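You operate a simulated robot arm through the tools that you are given. There is no shell and no other tool.

You run a simulated robot arm. Do the job below in one go: nothing can be reset, and whatever is moved stays where it is left.

TASK
Even out the yellow and green carboys with the racking hose.
Fine: orange coupler on the yellow port, purple on the green; the lever under the ledge open for one run, then shut; leave the couplers in their ports. Set down upright: coupler.
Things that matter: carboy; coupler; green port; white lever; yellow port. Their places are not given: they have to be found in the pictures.

The check looks at the end state, three seconds after you hand in, the way a careful person would. Anything else that was tipped, shoved, dropped, spilled or broken makes it a failure.

THE ROBOT
A 6-joint arm with a fingered hand, fixed in place. Base frame: the origin is on the floor under the middle of its stand, x ahead of it, y to its left, z up. Units: m, degrees, N and s.
With the tool pointing down near the work surface it reaches from about 0.42 to 0.92 m from the base axis. Its first joint turns from -166.0 to 166.0 degrees. Payload 5 kg.
Tool frame: the origin (TCP) lies between the finger pads and is the grasp point; the fingertips stand 0.043 m ahead of it; z points along the fingers, y is the line along which they close. The gripper opens to 0.144 m; its body begins 0.05 m behind the TCP. The gripper is a hand of 5 fingers: y runs from the thumb to the fingers, the wrist lies at [-0.021, -0.133, -0.233] in the tool frame, and closing takes about 1.5 s.
Orientation is that of the tool frame in the base frame, as a unit quaternion [w, x, y, z]. With the fingers straight down and the wrist toward the robot, the tool's x, y and z point along [0, 1, 0], [1, 0, 0] and [0, 0, -1] of the base frame.

THE INTERFACE
- The arm moves only by the tool move_arm. Its argument "deltas" is text: rows parted by semicolons, each of 7 numbers parted by spaces: the gripper command, from -1 (shut) to 1 (fully open), values between in proportion, then the shift along the tool's x, y, z in units of 150 mm (1.0 is 150 mm), then the turn, a rotation vector about the tool's x, y, z in units of 60 degrees (1.0 is 60 degrees). In form: grip tx ty tz ax ay az; .... A call has 1 to 20 rows; each row is the pose to reach, as a shift and turn from the pose commanded when the call began, along the tool's axes at that moment. A call with a number of a shift or a turn outside -1 to 1 is refused whole. A row lasts 0.2 s, in which the tool goes at most 0.05 m and 8.6 degrees; a call with a longer step from one row to the next is refused whole, and so is a gripper value outside its range. A pose out of reach is approached as far as the arm can. The call stops where the force on the tool passes 70 N (or 10 N more than at its start, if that is more) or the arm is blocked; 0.2 s more then pass. The fingers move at their own pace (about 0.072 m/s each) and stop on an object; they squeeze with about 24 N. The grip force told is the motor's: it shows also when the fingers shut on nothing. Time passes only in rows, and 0.2 s behind the last, so rows that repeat a pose let the fingers close. The reply holds the time, the measured pose of the TCP, the force on the tool along the base axes, the opening and the grip force, in the units named above and with some noise, with the torque about the TCP (base axes, N m) and any sound that the robot's microphone picked up.
- Cameras (640 x 400 px; columns grow to the right, rows downward): "scene" is fixed at [0.0493, 0.5016, 1.4725]; the picture's right is [0.64, -0.77, 0.00], its down [-0.64, -0.53, -0.56] and it looks along [0.43, 0.36, -0.83] (base axes); focal length 214 px, centre (320, 200). "wrist" rides on the gripper at [0.086, -0.108, -0.168] in the tool frame; the picture's right is [-0.80, 0.28, -0.53], its down [-0.54, -0.73, 0.42] and it looks along [-0.27, 0.63, 0.73] (tool axes); focal length 275 px, centre (320, 200).
- get_image(camera): a new picture of that camera. It takes no simulated time.
- slide_trunk(by): slides the trunk up (or, below 0, down) by that many m; the arm rides with it, the base frame stays. It gives what a move gives, with no picture.
- preshape(shape): the hand has 5 fingers and takes this shape, open, in about a second: jaw (thumb against the fingers, like two jaws); tri (thumb and two fingers); tip (a fingertip pinch); poke (one finger out to press); point (the index stretched); flat (the hand flat); cup (the hand cupped); fist (a fist). The gripper value then closes the fingers along that shape, each until it touches; the sizes above hold for jaw. It gives what a move gives, with no picture.
- locate(camera, pixels): for up to 12 pixels [column, row] of the newest picture of that camera ("zoom" is the newest enlarged one), the place [x, y, z] in the base frame of the surface seen there, good to about 0.002 m. It takes no simulated time.
- inspect(camera, box): a new picture of the part [left, top, right, bottom] of that camera's present view, enlarged. It takes no simulated time.
- finish_job(): hands the job in; it is judged then, once.

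Unless the task says otherwise, let go and move clear before handing in.

The tools are called after ">>>" as a command line: name --argument value ..., lists and objects as JSON in quotes. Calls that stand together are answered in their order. move_arm: Moves the arm, as the interface text tells. Its arguments: {"type":"object","properties":{"deltas":{"type":"string"}},"required":["deltas"]} The other tools are called the same way: slide_trunk (by) moves the trunk up or down; preshape (shape) gives the hand a shape; get_image (camera) takes a picture; locate (camera, pixels) gives the place of the surface under pixels of a picture; inspect (camera, box) takes an enlarged picture of a part of a camera's view; finish_job () hands the job in.

At the start:

```text
time: 0.0
ee_pos: [0.3489, 0.0738, 0.9711]
ee_rot: [-0.242, 0.776, 0.583, -0.019]
wrist_force: [-0.2, -0.8, 0.5]
wrist_torque: [0.0, -0.01, -0.02]
opening: 0.1436
grip_force: 0.1
shape: jaw
trunk travel left (down, up): [-0.425, 0.165]
```

scene: 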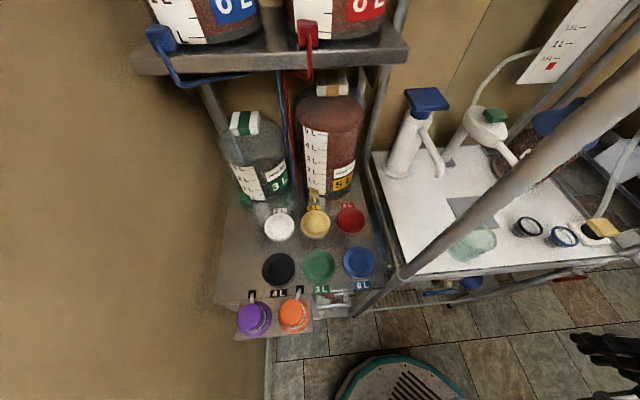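
wrist: 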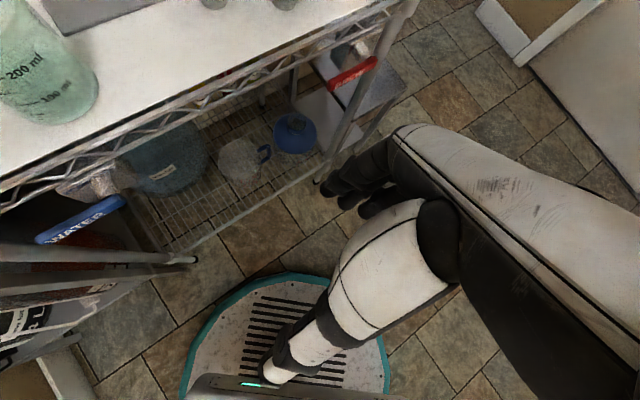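

The scene picture shows two carboys (about (255,165) with a green 3 L label, (330,145) with a yellow 5 L label), a port panel with colored ports, and purple/orange couplers at (254,318) and (294,315). I will enlarge these regions to find the ports, couplers and lever.

>>> inspect --camera "scene" --box '[210, 180, 400, 350]'

>>> inspect --camera "scene" --box '[130, 0, 420, 200]'

>>> inspect --camera "scene" --box '[230, 260, 390, 345]'

```text
2.35 times, centred on (305, 265) of scene
```

zoom: 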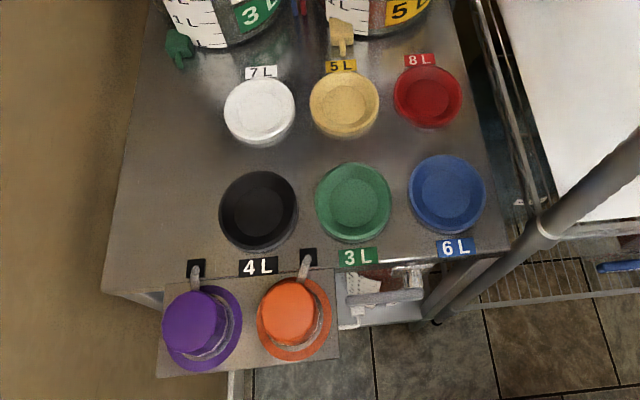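

```text
2.00 times, centred on (275, 100) of scene
```

zoom: 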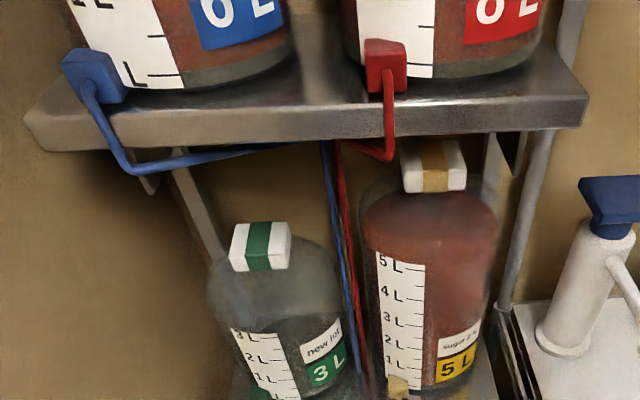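

```text
4.00 times, centred on (310, 302) of scene
```

zoom: 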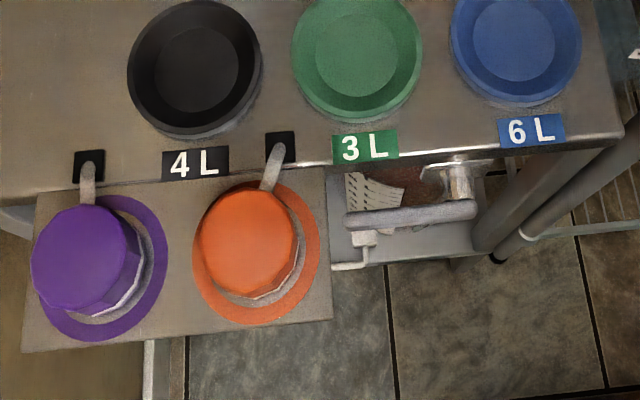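

The zoom shows the six ports as shallow cups, the two couplers on the tray and a handle at about zoom (410,215) under the ledge. I will measure places on all of them.

>>> locate --camera "zoom" --pixels '[[80, 250], [128, 275], [160, 260], [248, 240], [318, 250], [250, 315], [360, 215], [470, 208], [460, 185], [357, 45], [360, 105], [350, 260]]'

>>> locate --camera "scene" --pixels '[[316, 223], [316, 236], [302, 224], [329, 224], [318, 265], [304, 267], [333, 265], [318, 281], [350, 219], [358, 262], [278, 268], [279, 226]]'

>>> locate --camera "zoom" --pixels '[[30, 195], [85, 210], [88, 185], [88, 165], [270, 165], [280, 145], [30, 345], [325, 315], [300, 180], [40, 195], [100, 175], [270, 265]]'

```text
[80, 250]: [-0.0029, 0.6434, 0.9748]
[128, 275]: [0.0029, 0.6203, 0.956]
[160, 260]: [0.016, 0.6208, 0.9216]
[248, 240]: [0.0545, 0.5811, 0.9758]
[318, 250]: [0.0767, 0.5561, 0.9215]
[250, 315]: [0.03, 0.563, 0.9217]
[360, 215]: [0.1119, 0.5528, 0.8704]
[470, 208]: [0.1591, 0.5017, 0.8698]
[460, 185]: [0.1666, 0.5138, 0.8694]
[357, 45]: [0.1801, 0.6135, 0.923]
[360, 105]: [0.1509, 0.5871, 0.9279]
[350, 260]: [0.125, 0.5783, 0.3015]
```

```text
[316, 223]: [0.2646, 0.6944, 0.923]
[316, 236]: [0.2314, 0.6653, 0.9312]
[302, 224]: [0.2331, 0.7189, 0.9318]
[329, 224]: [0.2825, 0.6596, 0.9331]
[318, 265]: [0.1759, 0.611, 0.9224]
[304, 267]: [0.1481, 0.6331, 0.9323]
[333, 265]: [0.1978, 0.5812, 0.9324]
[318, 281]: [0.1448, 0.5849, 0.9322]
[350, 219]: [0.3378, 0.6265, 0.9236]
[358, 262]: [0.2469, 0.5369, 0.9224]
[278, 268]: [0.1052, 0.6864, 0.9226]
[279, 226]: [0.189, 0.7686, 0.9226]
```

```text
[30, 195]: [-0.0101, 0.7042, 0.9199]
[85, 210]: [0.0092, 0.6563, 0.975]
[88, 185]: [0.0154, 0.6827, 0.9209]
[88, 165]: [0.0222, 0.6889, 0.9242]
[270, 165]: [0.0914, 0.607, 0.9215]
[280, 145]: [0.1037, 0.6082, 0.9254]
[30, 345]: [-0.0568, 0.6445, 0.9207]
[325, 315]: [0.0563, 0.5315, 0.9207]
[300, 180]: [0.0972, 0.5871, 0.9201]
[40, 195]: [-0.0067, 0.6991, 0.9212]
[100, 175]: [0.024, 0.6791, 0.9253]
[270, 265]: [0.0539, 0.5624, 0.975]
```

The ports' floors are at z≈0.923, rims at 0.932; couplers stand on the tray z≈0.920 with tops at 0.975. I will zoom in tighter on the couplers and the lever for shape and axis.

>>> inspect --camera "scene" --box '[232, 285, 316, 340]'

>>> inspect --camera "scene" --box '[300, 280, 370, 325]'

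```text
7.27 times, centred on (274, 312) of scene
```

zoom: 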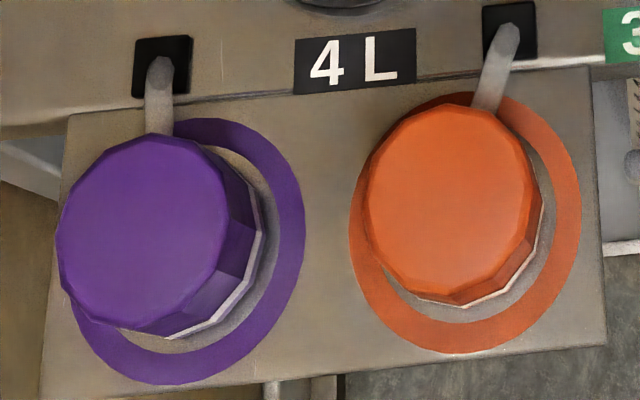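

```text
8.89 times, centred on (335, 302) of scene
```

zoom: 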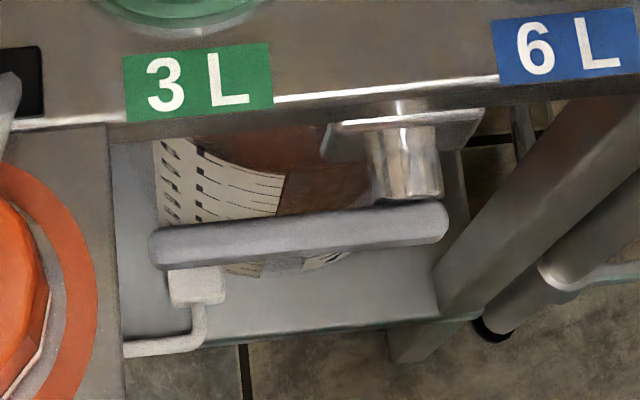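

The rings around the couplers are painted on the tray; the lever is a grey bar at zoom (160-440, 205-260) hung from a chrome stem at (410,165). I will measure points along the lever and around it.

>>> locate --camera "zoom" --pixels '[[165, 240], [300, 230], [430, 215], [400, 130], [410, 190], [460, 125], [340, 140], [400, 105], [300, 150], [200, 290], [250, 300], [210, 190]]'

>>> inspect --camera "scene" --box '[232, 285, 316, 340]'

>>> locate --camera "zoom" --pixels '[[145, 240], [60, 245], [135, 150], [225, 180], [230, 240], [170, 325], [375, 195], [470, 105], [525, 165], [530, 220], [460, 300], [385, 265]]'

>>> locate --camera "zoom" --pixels '[[260, 210], [180, 340], [300, 220], [135, 385], [210, 120], [455, 350], [575, 200], [540, 235], [465, 305], [505, 45], [495, 90], [155, 100]]'

```text
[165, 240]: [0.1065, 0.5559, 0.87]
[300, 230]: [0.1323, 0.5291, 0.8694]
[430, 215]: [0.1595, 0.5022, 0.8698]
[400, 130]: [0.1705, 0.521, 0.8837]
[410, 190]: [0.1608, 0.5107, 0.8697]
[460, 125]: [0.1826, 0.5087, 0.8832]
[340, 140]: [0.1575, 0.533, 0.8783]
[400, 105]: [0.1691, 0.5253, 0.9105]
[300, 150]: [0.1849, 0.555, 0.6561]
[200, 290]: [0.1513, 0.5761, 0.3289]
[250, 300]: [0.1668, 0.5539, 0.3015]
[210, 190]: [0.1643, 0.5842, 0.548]
```

```text
7.27 times, centred on (274, 312) of scene
```

zoom: 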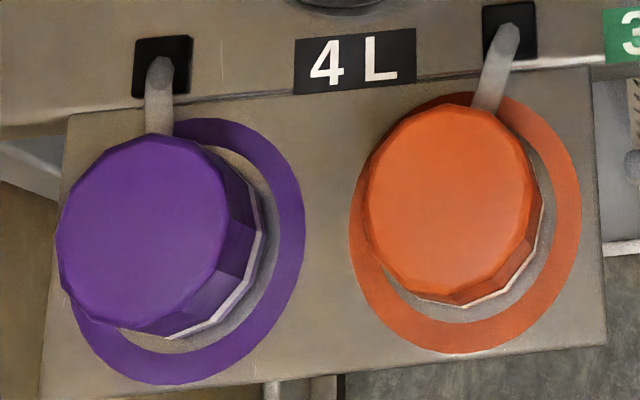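

```text
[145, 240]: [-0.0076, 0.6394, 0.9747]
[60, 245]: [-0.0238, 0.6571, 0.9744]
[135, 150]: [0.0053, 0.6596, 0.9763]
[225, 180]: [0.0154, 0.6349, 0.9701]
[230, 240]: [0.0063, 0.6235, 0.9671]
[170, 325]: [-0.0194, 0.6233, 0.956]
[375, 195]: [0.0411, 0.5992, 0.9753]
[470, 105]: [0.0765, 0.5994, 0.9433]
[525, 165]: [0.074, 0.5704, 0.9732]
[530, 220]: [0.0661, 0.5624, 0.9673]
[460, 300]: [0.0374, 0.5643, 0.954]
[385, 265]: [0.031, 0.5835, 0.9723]
```

```text
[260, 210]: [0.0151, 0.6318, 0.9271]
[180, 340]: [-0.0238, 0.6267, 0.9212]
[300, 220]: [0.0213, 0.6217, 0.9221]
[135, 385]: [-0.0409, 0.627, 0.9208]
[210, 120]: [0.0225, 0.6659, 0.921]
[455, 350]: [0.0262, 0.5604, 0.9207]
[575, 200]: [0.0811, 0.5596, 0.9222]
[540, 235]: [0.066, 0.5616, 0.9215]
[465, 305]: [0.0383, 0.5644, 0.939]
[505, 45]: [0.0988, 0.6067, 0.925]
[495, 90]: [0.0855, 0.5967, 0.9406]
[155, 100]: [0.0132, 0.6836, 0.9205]
```

The couplers are at about (0.053,0.580) orange and (-0.007,0.640) purple, ~0.046 m wide; the lever bar runs at z≈0.87 from (0.160,0.502) to (0.107,0.556). Next I measure possible obstacles: the diagonal-looking post, the upper shelf, carboys and the table.

>>> locate --camera "scene" --pixels '[[600, 110], [480, 215], [420, 262], [370, 300], [400, 50], [140, 60], [370, 150], [220, 110], [265, 35], [340, 20], [272, 65], [380, 100]]'

>>> locate --camera "scene" --pixels '[[245, 122], [330, 88], [325, 110], [255, 150], [313, 203], [343, 190], [262, 195], [320, 192], [244, 203], [470, 240], [400, 275], [230, 130]]'

>>> locate --camera "scene" --pixels '[[610, 350], [400, 385], [300, 290], [220, 300], [345, 288], [380, 285], [235, 335], [200, 250], [100, 200], [150, 380], [270, 350], [215, 200]]'

```text
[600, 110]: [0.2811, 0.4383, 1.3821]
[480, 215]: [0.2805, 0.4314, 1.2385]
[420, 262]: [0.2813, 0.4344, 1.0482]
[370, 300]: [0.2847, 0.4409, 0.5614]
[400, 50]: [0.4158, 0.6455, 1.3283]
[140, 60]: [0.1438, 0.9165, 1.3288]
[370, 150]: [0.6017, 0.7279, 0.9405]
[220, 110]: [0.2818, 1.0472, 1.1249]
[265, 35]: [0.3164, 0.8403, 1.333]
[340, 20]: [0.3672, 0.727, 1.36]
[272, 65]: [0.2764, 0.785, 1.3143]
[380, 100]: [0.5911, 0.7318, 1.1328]
```

```text
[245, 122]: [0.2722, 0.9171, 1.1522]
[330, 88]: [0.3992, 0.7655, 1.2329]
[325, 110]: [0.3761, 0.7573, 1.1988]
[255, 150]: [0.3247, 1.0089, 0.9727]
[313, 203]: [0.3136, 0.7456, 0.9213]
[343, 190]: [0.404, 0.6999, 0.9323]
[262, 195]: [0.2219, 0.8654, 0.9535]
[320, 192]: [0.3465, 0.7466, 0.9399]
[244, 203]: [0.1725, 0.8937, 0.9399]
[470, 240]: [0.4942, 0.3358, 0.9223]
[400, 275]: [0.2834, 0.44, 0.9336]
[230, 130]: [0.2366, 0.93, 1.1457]
```

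```text
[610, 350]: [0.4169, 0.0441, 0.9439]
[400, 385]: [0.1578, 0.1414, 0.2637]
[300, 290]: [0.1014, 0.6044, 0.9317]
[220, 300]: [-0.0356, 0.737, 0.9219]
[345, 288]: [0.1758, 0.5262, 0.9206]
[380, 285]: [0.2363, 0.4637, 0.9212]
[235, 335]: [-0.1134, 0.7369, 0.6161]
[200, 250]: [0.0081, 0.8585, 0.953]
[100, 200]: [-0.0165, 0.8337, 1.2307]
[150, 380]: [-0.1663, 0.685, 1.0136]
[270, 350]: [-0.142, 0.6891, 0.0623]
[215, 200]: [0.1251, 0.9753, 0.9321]
```

The rack is turned 45° to the base: the post stands at (0.281,0.436), upper shelf front is about 0.07 m behind the yellow port at z≈1.32, and the ledge edge lies in front of the green port. I'll first raise the hand and turn it pointing straight down, facing the rack.

>>> move_arm --deltas "1 0.1109 -0.0994 -0.0371 -0.0279 -0.0547 -0.1248; 1 0.2218 -0.1988 -0.0743 -0.0557 -0.1094 -0.2496; 1 0.3326 -0.2981 -0.1114 -0.0836 -0.1641 -0.3744; 1 0.4435 -0.3975 -0.1485 -0.1114 -0.2188 -0.4993; 1 0.5544 -0.4969 -0.1856 -0.1393 -0.2734 -0.6241; 1 0.6653 -0.5963 -0.2228 -0.1671 -0.3281 -0.7489; 1 0.7761 -0.6956 -0.2599 -0.1950 -0.3828 -0.8737; 1 0.887 -0.795 -0.297 -0.2228 -0.4375 -0.9985"

>>> locate --camera "scene" --pixels '[[183, 85], [240, 72], [308, 65], [165, 45], [290, 120], [310, 90], [313, 196], [320, 207], [240, 200], [243, 210], [340, 170], [300, 150]]'

```text
time: 1.0
ee_pos: [0.327, 0.1309, 0.9811]
ee_rot: [-0.18, 0.621, 0.759, -0.07]
wrist_force: [0.1, -1.0, -0.3]
wrist_torque: [0.0, 0.02, 0.01]
opening: 0.1438
grip_force: 0.1
shape: jaw
trunk travel left (down, up): [-0.425, 0.165]
stopped in row 4: the arm was blocked; the commanded pose is now the measured one
```

```text
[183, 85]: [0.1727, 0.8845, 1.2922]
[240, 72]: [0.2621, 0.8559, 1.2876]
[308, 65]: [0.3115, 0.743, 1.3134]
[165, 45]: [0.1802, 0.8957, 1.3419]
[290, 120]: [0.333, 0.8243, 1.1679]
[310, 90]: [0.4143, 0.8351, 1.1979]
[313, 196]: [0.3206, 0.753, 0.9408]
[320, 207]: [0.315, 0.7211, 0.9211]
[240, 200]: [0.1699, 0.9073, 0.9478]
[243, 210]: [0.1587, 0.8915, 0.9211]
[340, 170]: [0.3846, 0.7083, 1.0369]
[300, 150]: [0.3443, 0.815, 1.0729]
```

The arm reported blocked after row 4 at (0.327,0.131,0.981) with nearly no force, so it is likely a joint or contact limit. I'll look at both cameras.

>>> get_image --camera "scene"

>>> get_image --camera "wrist"

```text
taken
```

scene: 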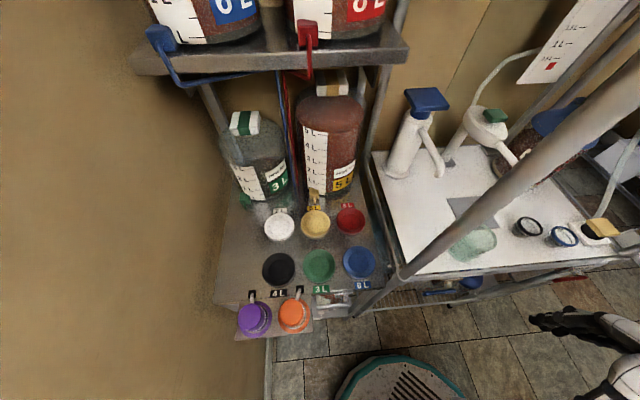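

```text
taken
```

wrist: 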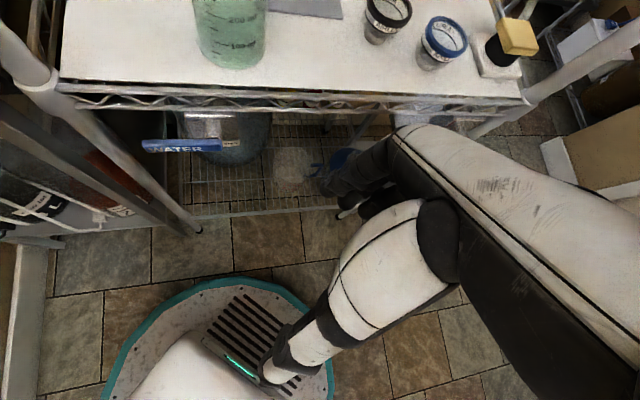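

The arm stayed short of the commanded height because the wrist is too close to the base axis there, not from contact. I'll raise the trunk 0.1 m for clearance and then swing around the base at the present radius.

>>> slide_trunk --by 0.1

```text
time: 2.3
ee_pos: [0.3271, 0.1314, 1.085]
ee_rot: [-0.18, 0.622, 0.759, -0.068]
wrist_force: [-0.1, 0.1, -0.2]
wrist_torque: [-0.02, -0.02, 0.01]
opening: 0.1438
grip_force: 0.0
shape: jaw
trunk travel left (down, up): [-0.525, 0.065]
```

The trunk rose cleanly (z=1.085). Now I swing 24° about the base axis, narrowing the hand a bit so it stays clear of the post at (0.281,0.436).

>>> move_arm --deltas "0.2 0.2327 -0.0460 0.0633 0.0186 -0.0330 -0.0923; 0.2 0.4573 -0.1160 0.1333 0.0372 -0.0660 -0.1847; 0.2 0.6720 -0.2080 0.2100 0.0559 -0.0989 -0.2770; 0.2 0.8733 -0.3220 0.2907 0.0745 -0.1319 -0.3694"

```text
time: 3.3
ee_pos: [0.2477, 0.2531, 1.0845]
ee_rot: [-0.16, 0.452, 0.871, -0.103]
wrist_force: [-0.4, 0.2, 0.8]
wrist_torque: [0.0, 0.02, 0.01]
opening: 0.0868
grip_force: 0.0
shape: jaw
trunk travel left (down, up): [-0.525, 0.065]
```

The swing worked as planned; I'm at (0.248,0.253,1.085). The same tool-frame rows turn another 24°.

>>> move_arm --deltas "0.2 0.2327 -0.0460 0.0633 0.0186 -0.0330 -0.0923; 0.2 0.4573 -0.1160 0.1333 0.0372 -0.0660 -0.1847; 0.2 0.6720 -0.2080 0.2100 0.0559 -0.0989 -0.2770; 0.2 0.8733 -0.3220 0.2907 0.0745 -0.1319 -0.3694"

>>> get_image --camera "wrist"

>>> get_image --camera "scene"

```text
time: 4.3
ee_pos: [0.1216, 0.3298, 1.0829]
ee_rot: [-0.135, 0.259, 0.947, -0.137]
wrist_force: [-0.1, 0.0, 0.4]
wrist_torque: [0.01, 0.01, -0.03]
opening: 0.0869
grip_force: 0.0
shape: jaw
trunk travel left (down, up): [-0.525, 0.065]
```

```text
taken
```

wrist: 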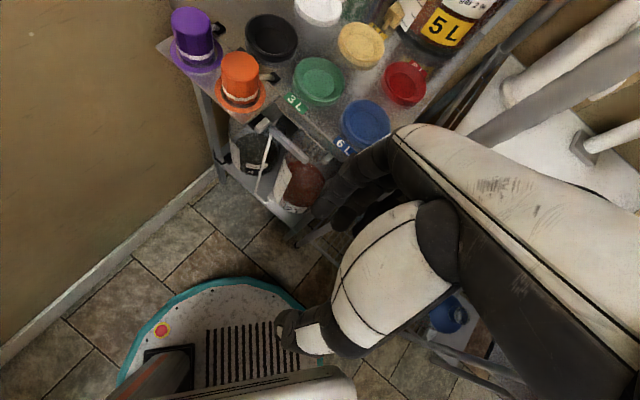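

```text
taken
```

scene: 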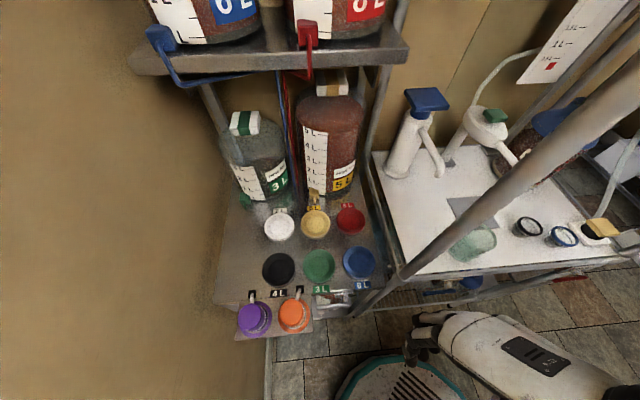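

The wrist picture now shows the couplers at (193,40) and (240,80), the ports, and the lever near (285,140) with carboys below the ledge. I'll enlarge those parts.

>>> inspect --camera "wrist" --box '[220, 80, 380, 180]'

>>> inspect --camera "wrist" --box '[150, 0, 310, 100]'

>>> inspect --camera "wrist" --box '[200, 100, 360, 250]'

```text
4.00 times, centred on (300, 130) of wrist
```

zoom: 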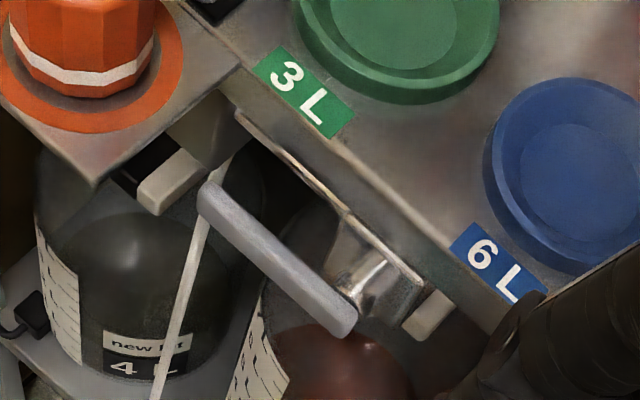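

```text
4.00 times, centred on (230, 50) of wrist
```

zoom: 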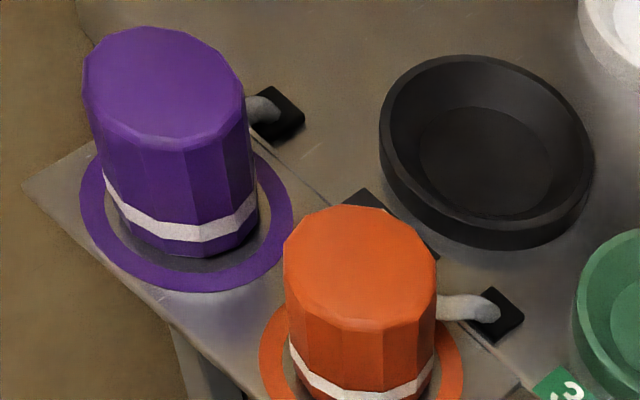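

```text
2.67 times, centred on (280, 175) of wrist
```

zoom: 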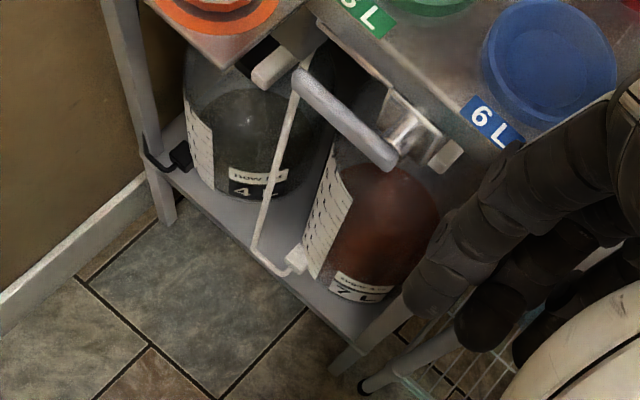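

The wrist zooms show the couplers as 12-sided cylinders on painted rings and the lever as a bar turning on a chrome hub facing front. I'll measure coupler tops and port rims from this view for precise centres.

>>> inspect --camera "wrist" --box '[150, 0, 310, 100]'

>>> locate --camera "zoom" --pixels '[[285, 245], [345, 207], [435, 260], [428, 325], [345, 330], [90, 50], [165, 30], [243, 90], [225, 135], [160, 145], [165, 85], [360, 270]]'

>>> inspect --camera "wrist" --box '[270, 0, 430, 140]'

```text
4.00 times, centred on (230, 50) of wrist
```

zoom: 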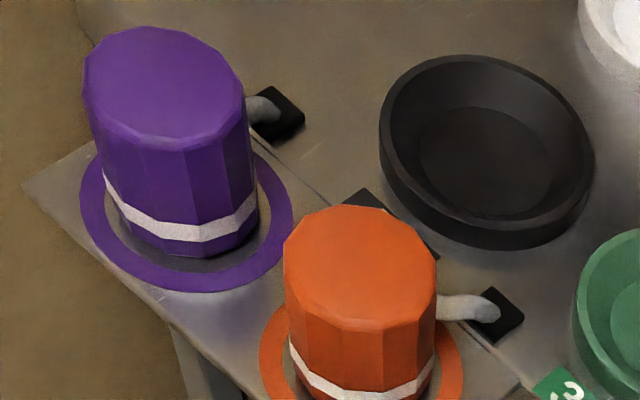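

```text
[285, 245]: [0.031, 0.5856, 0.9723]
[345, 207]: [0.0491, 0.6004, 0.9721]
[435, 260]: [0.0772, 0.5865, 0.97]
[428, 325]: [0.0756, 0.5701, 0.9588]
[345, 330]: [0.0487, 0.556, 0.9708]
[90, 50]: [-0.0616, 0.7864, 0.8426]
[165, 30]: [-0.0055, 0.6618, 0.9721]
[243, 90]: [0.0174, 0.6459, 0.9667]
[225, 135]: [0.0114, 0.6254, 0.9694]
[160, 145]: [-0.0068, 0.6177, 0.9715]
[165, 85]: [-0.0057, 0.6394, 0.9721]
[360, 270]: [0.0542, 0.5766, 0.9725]
```

```text
2.86 times, centred on (350, 70) of wrist
```

zoom: 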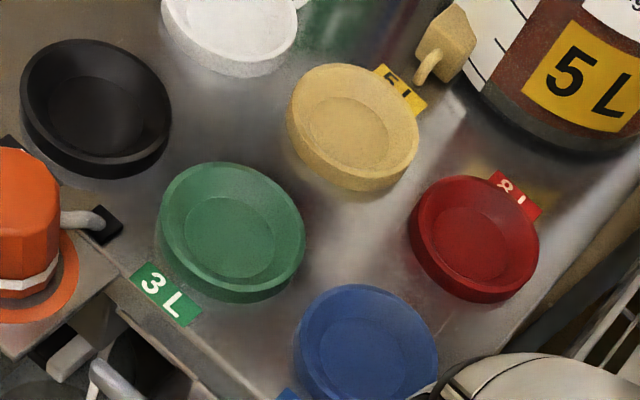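

Both views agree: orange centre ≈ (0.0535,0.5795), purple ≈ (-0.0065,0.6395), radius ≈ 0.023. Now I measure the yellow and green port rims and floors in this enlarged view.

>>> locate --camera "zoom" --pixels '[[352, 66], [294, 112], [414, 140], [350, 178], [345, 130], [309, 130], [384, 140], [347, 100], [345, 156], [440, 40], [432, 70], [425, 60]]'

>>> locate --camera "zoom" --pixels '[[228, 166], [165, 215], [300, 240], [235, 288], [228, 235], [188, 235], [270, 245], [226, 200], [230, 272], [195, 185], [280, 200], [190, 275]]'

```text
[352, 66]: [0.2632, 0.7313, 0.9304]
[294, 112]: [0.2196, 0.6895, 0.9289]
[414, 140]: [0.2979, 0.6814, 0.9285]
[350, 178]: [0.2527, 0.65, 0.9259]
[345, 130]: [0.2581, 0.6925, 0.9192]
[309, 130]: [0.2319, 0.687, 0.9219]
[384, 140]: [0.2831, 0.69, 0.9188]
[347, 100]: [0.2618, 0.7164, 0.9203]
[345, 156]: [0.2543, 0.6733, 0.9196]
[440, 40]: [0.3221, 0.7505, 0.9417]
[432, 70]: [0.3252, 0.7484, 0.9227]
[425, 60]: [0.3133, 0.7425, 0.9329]
```

```text
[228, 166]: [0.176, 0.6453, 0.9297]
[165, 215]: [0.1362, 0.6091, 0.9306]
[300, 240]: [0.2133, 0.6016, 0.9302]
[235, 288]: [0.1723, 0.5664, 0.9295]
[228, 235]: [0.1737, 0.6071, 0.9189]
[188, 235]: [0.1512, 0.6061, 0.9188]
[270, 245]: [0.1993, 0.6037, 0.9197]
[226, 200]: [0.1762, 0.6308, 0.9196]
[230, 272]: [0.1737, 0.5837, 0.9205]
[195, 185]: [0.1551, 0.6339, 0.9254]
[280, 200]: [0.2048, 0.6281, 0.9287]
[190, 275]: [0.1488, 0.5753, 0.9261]
```

Port centres: yellow ≈ (0.259,0.691), green ≈ (0.174,0.606), floors z≈0.920, rims z≈0.931. I'll now straighten the tool to point down with its closing line across the rack depth (45°), moving toward the couplers at hover height.

>>> move_arm --deltas "0.25 0.1633 0.1343 -0.0153 -0.0859 -0.0348 0.0593; 0.25 0.3267 0.2687 -0.0307 -0.1717 -0.0697 0.1186; 0.25 0.4900 0.4030 -0.0460 -0.2576 -0.1045 0.1779; 0.25 0.6533 0.5373 -0.0613 -0.3434 -0.1393 0.2372"

>>> get_image --camera "scene"

>>> get_image --camera "wrist"

```text
time: 5.3
ee_pos: [0.0791, 0.4527, 1.0842]
ee_rot: [0.0, 0.384, 0.924, 0.002]
wrist_force: [0.4, 0.1, 0.7]
wrist_torque: [-0.01, -0.01, -0.05]
opening: 0.0896
grip_force: 0.2
shape: jaw
trunk travel left (down, up): [-0.525, 0.065]
```

```text
taken
```

scene: 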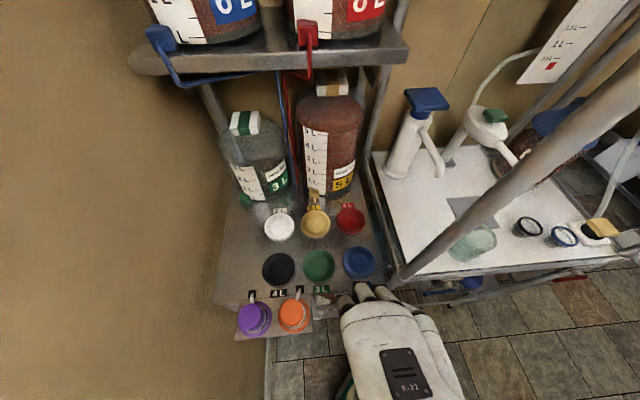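

```text
taken
```

wrist: 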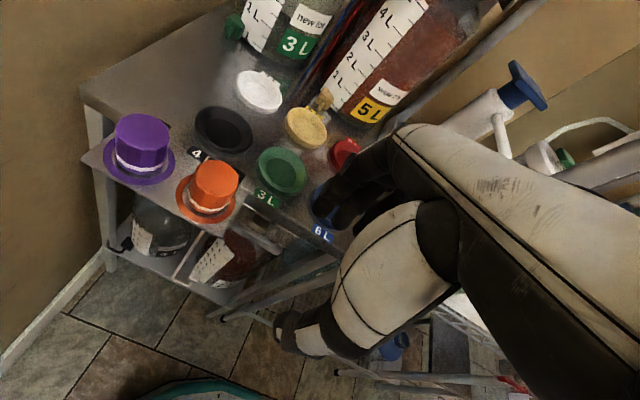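

The tool is straight down at 45° (tool x = left along the ledge, y = into the rack). I move above the orange coupler at the same height, then check the alignment.

>>> move_arm --deltas "0.25 0.18 0.12 0 0 0 0; 0.25 0.36 0.24 0 0 0 0; 0.25 0.54 0.36 0 0 0 0; 0.25 0.7187 0.4773 0 0 0 0; 0.25 0.7187 0.4773 0 0 0 0"

>>> get_image --camera "scene"

>>> get_image --camera "wrist"

```text
time: 6.5
ee_pos: [0.0561, 0.5775, 1.0863]
ee_rot: [0.0, 0.385, 0.923, 0.001]
wrist_force: [0.1, 0.3, -0.5]
wrist_torque: [-0.02, -0.01, 0.0]
opening: 0.0894
grip_force: 0.0
shape: jaw
trunk travel left (down, up): [-0.525, 0.065]
```

```text
taken
```

scene: 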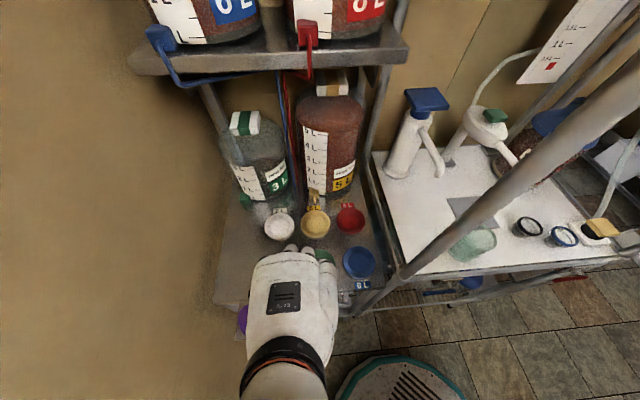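

```text
taken
```

wrist: 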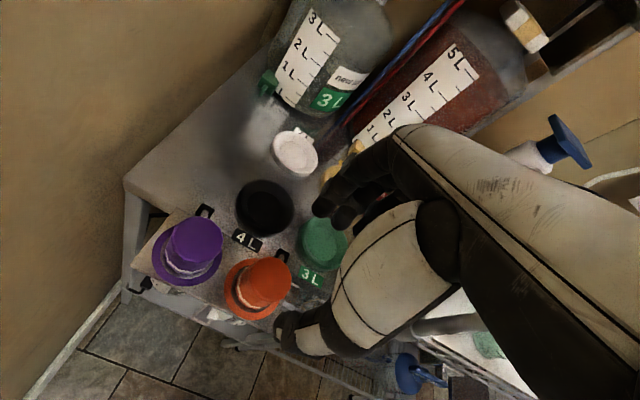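

The thumb (285,330) and fingers (330,205) straddle the line to the orange coupler, whose top should project near (274,279) if centred. I'll enlarge to check the offset.

>>> inspect --camera "wrist" --box '[200, 220, 360, 340]'

>>> locate --camera "zoom" --pixels '[[250, 210], [230, 200], [270, 215], [180, 250], [215, 290], [240, 240], [260, 270]]'

```text
3.33 times, centred on (280, 280) of wrist
```

zoom: 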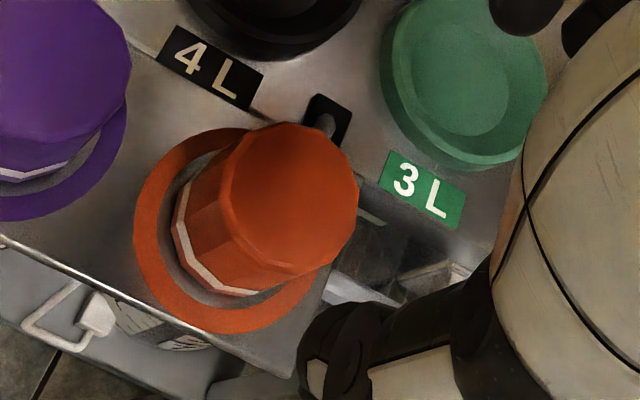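

```text
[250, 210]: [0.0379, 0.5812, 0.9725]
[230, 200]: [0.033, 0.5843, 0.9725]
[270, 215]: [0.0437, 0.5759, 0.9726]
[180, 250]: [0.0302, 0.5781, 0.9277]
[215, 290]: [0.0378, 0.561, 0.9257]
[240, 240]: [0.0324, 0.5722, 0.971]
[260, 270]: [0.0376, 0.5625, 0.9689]
```

The top's centre is at zoom (293,195), i.e. wrist (272,278), within ~2 mm of the predicted line. I locate that centre to fine-tune before descending.

>>> locate --camera "zoom" --pixels '[[293, 195], [232, 195], [355, 195], [293, 128], [293, 270], [340, 145]]'

```text
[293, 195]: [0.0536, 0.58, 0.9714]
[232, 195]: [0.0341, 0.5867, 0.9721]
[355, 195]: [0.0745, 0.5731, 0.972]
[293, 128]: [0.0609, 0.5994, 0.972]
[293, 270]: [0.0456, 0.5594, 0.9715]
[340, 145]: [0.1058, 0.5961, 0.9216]
```

The coupler centre is (0.0538,0.5797); I shift 3 mm along tool x and descend to TCP z≈0.988 so the fingertips (≈0.945) stay above the hose stub behind the coupler.

>>> move_arm --deltas "0.25 0.02 0 0.13 0 0 0; 0.25 0.02 0 0.26 0 0 0; 0.25 0.02 0 0.36 0 0 0; 0.25 0.02 0 0.45 0 0 0; 0.25 0.02 0 0.53 0 0 0; 0.25 0.02 0 0.60 0 0 0; 0.25 0.02 0 0.655 0 0 0; 0.25 0.02 0 0.655 0 0 0"

>>> get_image --camera "wrist"

>>> inspect --camera "wrist" --box '[200, 150, 420, 350]'

```text
time: 8.3
ee_pos: [0.0539, 0.5812, 0.9863]
ee_rot: [0.0, 0.384, 0.923, 0.001]
wrist_force: [0.6, -0.9, -0.5]
wrist_torque: [0.0, 0.02, 0.0]
opening: 0.0895
grip_force: 0.1
shape: jaw
trunk travel left (down, up): [-0.525, 0.065]
```

```text
taken
```

wrist: 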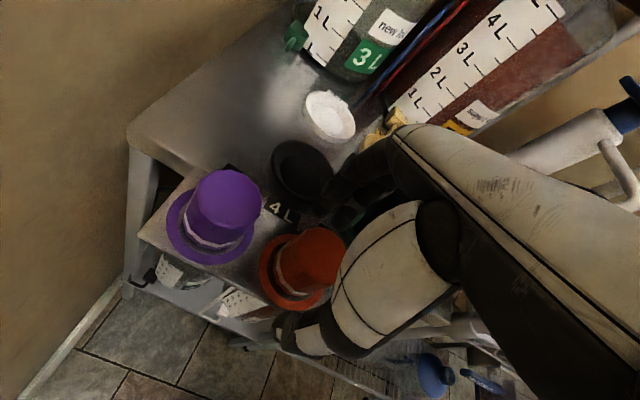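

```text
2.00 times, centred on (310, 250) of wrist
```

zoom: 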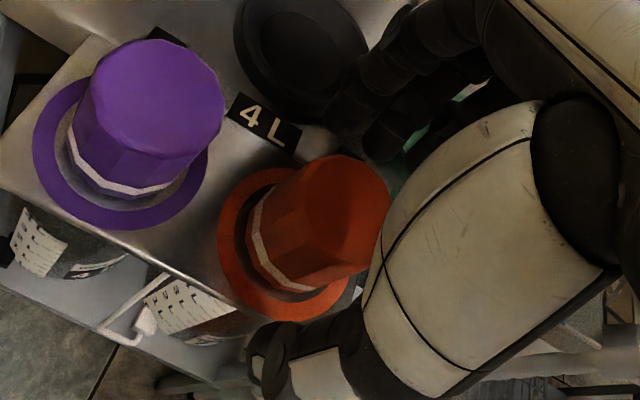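

The coupler sits between the thumb and fingers at (0.0539,0.5812,0.986). I close the hand on it.

>>> move_arm --deltas "-1 0 0 0 0 0 0; -1 0 0 0 0 0 0; -1 0 0 0 0 0 0; -1 0 0 0 0 0 0; -1 0 0 0 0 0 0; -1 0 0 0 0 0 0; -1 0 0 0 0 0 0; -1 0 0 0 0 0 0"

>>> inspect --camera "wrist" --box '[200, 150, 420, 350]'

```text
time: 10.1
ee_pos: [0.0541, 0.5817, 0.9854]
ee_rot: [-0.001, 0.385, 0.923, 0.001]
wrist_force: [0.5, 0.2, -0.1]
wrist_torque: [0.0, -0.01, 0.05]
opening: 0.0416
grip_force: 24.2
shape: jaw
trunk travel left (down, up): [-0.525, 0.065]
```

```text
2.00 times, centred on (310, 250) of wrist
```

zoom: 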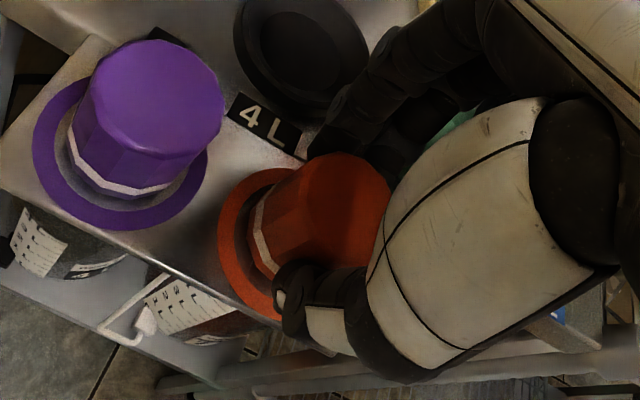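

The grip holds at 0.0416 m opening with 24 N. I lift 0.08 m straight up and look.

>>> move_arm --deltas "-1 0 0 -0.06 0 0 0; -1 0 0 -0.15 0 0 0; -1 0 0 -0.27 0 0 0; -1 0 0 -0.4 0 0 0; -1 0 0 -0.533 0 0 0; -1 0 0 -0.533 0 0 0"

>>> get_image --camera "wrist"

>>> get_image --camera "scene"

```text
time: 11.5
ee_pos: [0.0536, 0.5815, 1.0663]
ee_rot: [0.001, 0.385, 0.923, 0.001]
wrist_force: [0.0, 1.1, -1.1]
wrist_torque: [0.0, 0.02, 0.01]
opening: 0.0422
grip_force: 23.9
shape: jaw
trunk travel left (down, up): [-0.525, 0.065]
```

```text
taken
```

wrist: 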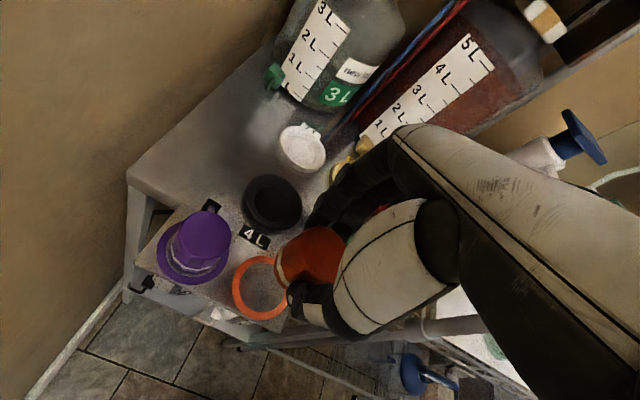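

```text
taken
```

scene: 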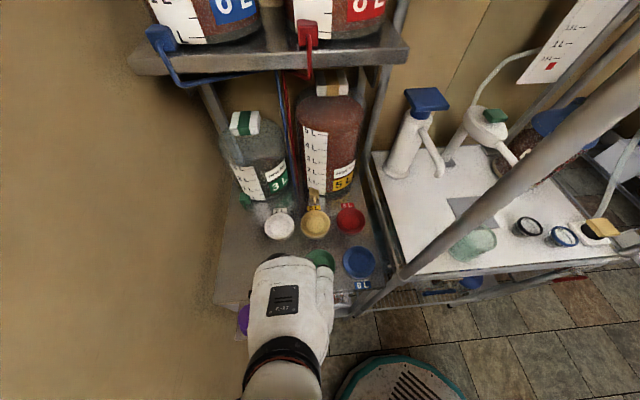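

The orange coupler hangs upright in the hand, empty ring at (260,287). I carry it toward the yellow port in two steps, first half now.

>>> move_arm --deltas "-1 -0.09 0.148 0 0 0 0; -1 -0.18 0.296 0 0 0 0; -1 -0.27 0.444 0 0 0 0; -1 -0.36 0.592 0 0 0 0; -1 -0.45 0.74 0 0 0 0; -1 -0.45 0.74 0 0 0 0"

>>> get_image --camera "wrist"

>>> get_image --camera "scene"

```text
time: 12.9
ee_pos: [0.1812, 0.6106, 1.067]
ee_rot: [0.0, 0.383, 0.924, 0.001]
wrist_force: [0.2, 0.7, -1.7]
wrist_torque: [-0.01, 0.02, -0.01]
opening: 0.0422
grip_force: 24.8
shape: jaw
trunk travel left (down, up): [-0.525, 0.065]
```

```text
taken
```

wrist: 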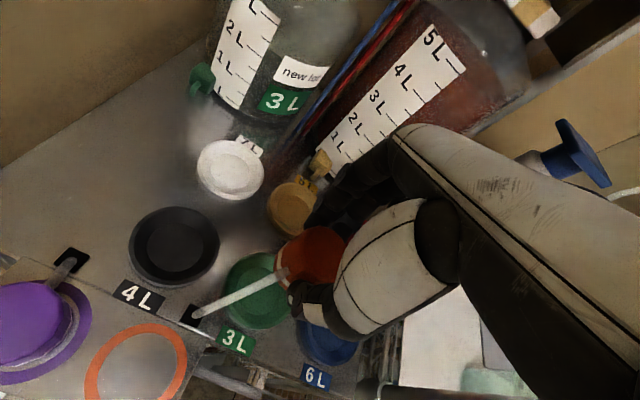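

```text
taken
```

scene: 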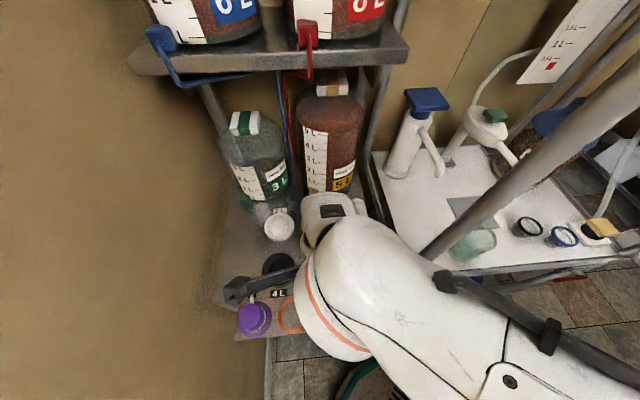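

The coupler is halfway with its hose following from the grommet. The forearm passes near the post at (430,270) in the scene picture, so I measure the gap before going further.

>>> locate --camera "scene" --pixels '[[400, 250], [440, 262], [436, 250], [450, 285], [500, 310], [380, 230], [350, 250], [240, 290], [290, 270], [420, 300]]'

>>> locate --camera "wrist" --pixels '[[292, 205], [268, 210], [313, 215], [290, 180], [318, 165], [350, 180], [330, 200], [255, 280], [240, 300], [300, 250]]'

```text
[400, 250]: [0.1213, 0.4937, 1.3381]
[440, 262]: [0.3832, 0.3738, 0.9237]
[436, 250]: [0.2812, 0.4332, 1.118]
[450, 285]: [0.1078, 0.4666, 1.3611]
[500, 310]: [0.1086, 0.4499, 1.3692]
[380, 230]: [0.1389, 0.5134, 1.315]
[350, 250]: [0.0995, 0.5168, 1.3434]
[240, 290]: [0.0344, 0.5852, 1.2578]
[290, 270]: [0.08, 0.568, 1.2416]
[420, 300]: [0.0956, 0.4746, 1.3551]
```

```text
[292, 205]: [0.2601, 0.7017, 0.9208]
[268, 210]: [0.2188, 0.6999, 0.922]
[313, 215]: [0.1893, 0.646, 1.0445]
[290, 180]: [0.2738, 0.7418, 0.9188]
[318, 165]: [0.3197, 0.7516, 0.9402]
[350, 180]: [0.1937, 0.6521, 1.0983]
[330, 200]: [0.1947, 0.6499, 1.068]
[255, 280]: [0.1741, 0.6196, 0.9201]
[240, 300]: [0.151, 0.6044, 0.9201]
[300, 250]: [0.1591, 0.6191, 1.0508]
```

The forearm is well clear of the post (≈0.17 m). I continue the second half to over the yellow port at the same height.

>>> move_arm --deltas "-1 0.003 0.15 0 0 0 0; -1 0.006 0.3 0 0 0 0; -1 0.009 0.45 0 0 0 0; -1 0.011 0.6 0 0 0 0; -1 0.013 0.743 0 0 0 0; -1 0.013 0.743 0 0 0 0; -1 0.013 0.743 0 0 0 0"

>>> get_image --camera "wrist"

>>> inspect --camera "wrist" --box '[200, 150, 420, 350]'

>>> get_image --camera "scene"

```text
time: 14.5
ee_pos: [0.2571, 0.6923, 1.0676]
ee_rot: [-0.001, 0.385, 0.923, 0.0]
wrist_force: [-0.4, 0.2, -1.0]
wrist_torque: [0.02, 0.0, 0.01]
opening: 0.0419
grip_force: 24.5
shape: jaw
trunk travel left (down, up): [-0.525, 0.065]
```

```text
taken
```

wrist: 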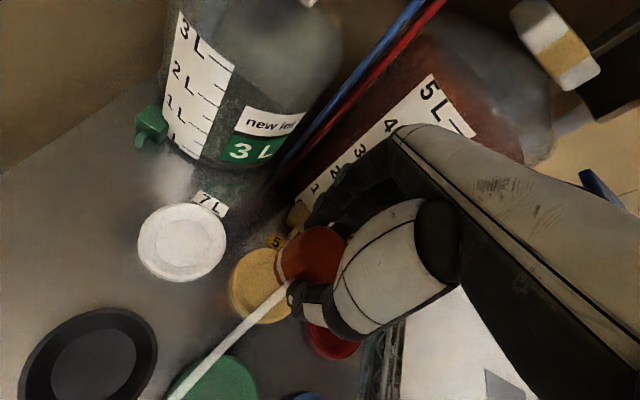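

```text
2.00 times, centred on (310, 250) of wrist
```

zoom: 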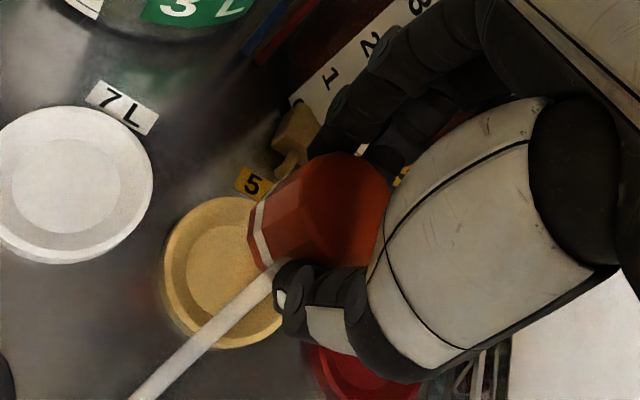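

```text
taken
```

scene: 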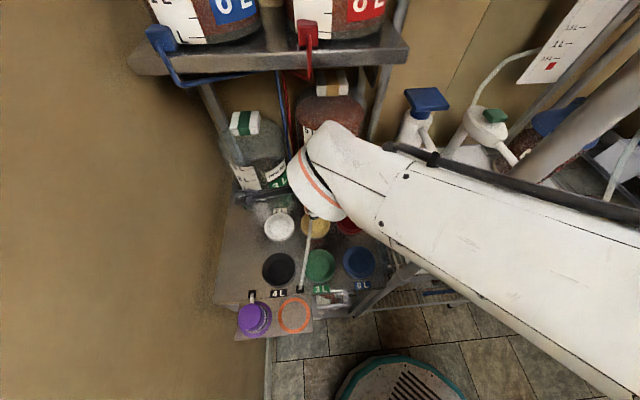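

The coupler is over the yellow port (rim visible at wrist (255,285)). I check that the forearm (scene (520,195)) isn't close to the post, and relocate the yellow port rim and coupler from this view.

>>> locate --camera "scene" --pixels '[[520, 195], [540, 182], [560, 160], [580, 205], [600, 130], [450, 200], [440, 165], [330, 180], [480, 185]]'

>>> inspect --camera "wrist" --box '[220, 200, 380, 340]'

>>> locate --camera "zoom" --pixels '[[30, 220], [60, 310], [150, 350], [110, 140], [60, 170], [300, 90], [340, 160], [240, 120], [270, 200], [330, 100]]'

```text
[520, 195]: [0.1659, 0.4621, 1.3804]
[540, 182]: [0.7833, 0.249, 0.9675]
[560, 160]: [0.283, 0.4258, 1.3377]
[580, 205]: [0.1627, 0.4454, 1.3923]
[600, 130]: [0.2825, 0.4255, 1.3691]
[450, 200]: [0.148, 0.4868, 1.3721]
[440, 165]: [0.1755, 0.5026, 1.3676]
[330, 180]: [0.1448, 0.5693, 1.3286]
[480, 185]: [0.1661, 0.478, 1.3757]
```

```text
2.86 times, centred on (300, 270) of wrist
```

zoom: 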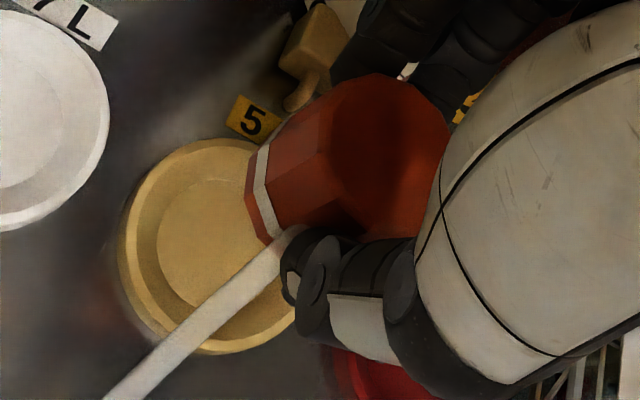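

```text
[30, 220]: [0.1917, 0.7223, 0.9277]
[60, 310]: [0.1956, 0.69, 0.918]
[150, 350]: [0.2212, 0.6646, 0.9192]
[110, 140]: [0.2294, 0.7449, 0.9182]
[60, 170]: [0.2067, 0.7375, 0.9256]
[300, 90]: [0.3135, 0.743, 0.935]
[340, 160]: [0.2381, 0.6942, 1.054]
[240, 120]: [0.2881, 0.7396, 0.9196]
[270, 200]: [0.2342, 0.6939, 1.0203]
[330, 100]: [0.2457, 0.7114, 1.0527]
```

The coupler's axis measures ≈ (0.257,0.691), already nearly over the port. I take a few rim points of the yellow port from here to settle the last millimetres.

>>> locate --camera "zoom" --pixels '[[124, 245], [215, 143], [205, 348], [145, 180], [148, 315], [165, 245], [210, 180], [205, 240], [285, 320], [255, 150], [250, 185], [252, 230]]'

```text
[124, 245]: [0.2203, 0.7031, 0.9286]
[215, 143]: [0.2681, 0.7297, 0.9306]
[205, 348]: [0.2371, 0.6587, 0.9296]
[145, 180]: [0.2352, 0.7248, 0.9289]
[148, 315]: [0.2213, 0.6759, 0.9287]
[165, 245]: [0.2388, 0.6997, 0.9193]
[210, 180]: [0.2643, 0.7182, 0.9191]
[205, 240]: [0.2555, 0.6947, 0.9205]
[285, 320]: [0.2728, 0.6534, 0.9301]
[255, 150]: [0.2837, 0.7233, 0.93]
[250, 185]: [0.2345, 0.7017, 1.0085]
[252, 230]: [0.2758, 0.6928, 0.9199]
```

The rim fit gives the yellow port centre (0.2585,0.691), within 1.5 mm of the coupler axis. I lower it to just above the seat, then finish in small steps.

>>> move_arm --deltas "-1 -0.0085 0.005 0.1 0 0 0; -1 -0.0085 0.005 0.2 0 0 0; -1 -0.0085 0.005 0.3 0 0 0; -1 -0.0085 0.005 0.38 0 0 0; -1 -0.0085 0.005 0.44 0 0 0; -1 -0.0085 0.005 0.48 0 0 0; -1 -0.0085 0.005 0.48 0 0 0"

>>> inspect --camera "wrist" --box '[220, 200, 380, 340]'

```text
time: 16.1
ee_pos: [0.2592, 0.6916, 0.994]
ee_rot: [0.0, 0.384, 0.923, 0.002]
wrist_force: [-0.2, -0.3, -1.8]
wrist_torque: [-0.01, 0.0, 0.02]
opening: 0.0422
grip_force: 24.3
shape: jaw
trunk travel left (down, up): [-0.525, 0.065]
```

```text
2.86 times, centred on (300, 270) of wrist
```

zoom: 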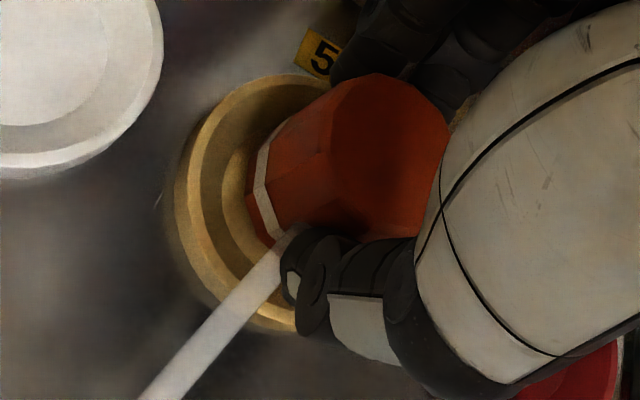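

The coupler's base is just above the port floor (TCP z=0.994). I lower 8 mm more in 2 mm steps, watching the force.

>>> move_arm --deltas "-1 0 0 0.0133 0 0 0; -1 0 0 0.0267 0 0 0; -1 0 0 0.04 0 0 0; -1 0 0 0.05 0 0 0; -1 0 0 0.05 0 0 0"

>>> inspect --camera "wrist" --box '[220, 200, 380, 340]'

```text
time: 17.3
ee_pos: [0.2596, 0.6922, 0.9868]
ee_rot: [0.0, 0.384, 0.923, 0.001]
wrist_force: [0.2, -0.7, -1.1]
wrist_torque: [0.01, 0.0, 0.0]
opening: 0.0422
grip_force: 23.6
shape: jaw
trunk travel left (down, up): [-0.525, 0.065]
```

```text
2.86 times, centred on (300, 270) of wrist
```

zoom: 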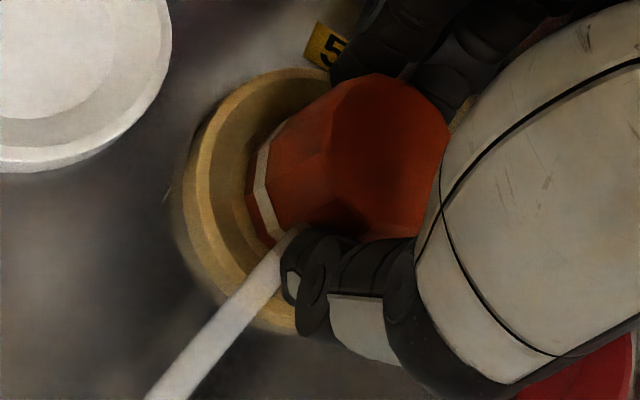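

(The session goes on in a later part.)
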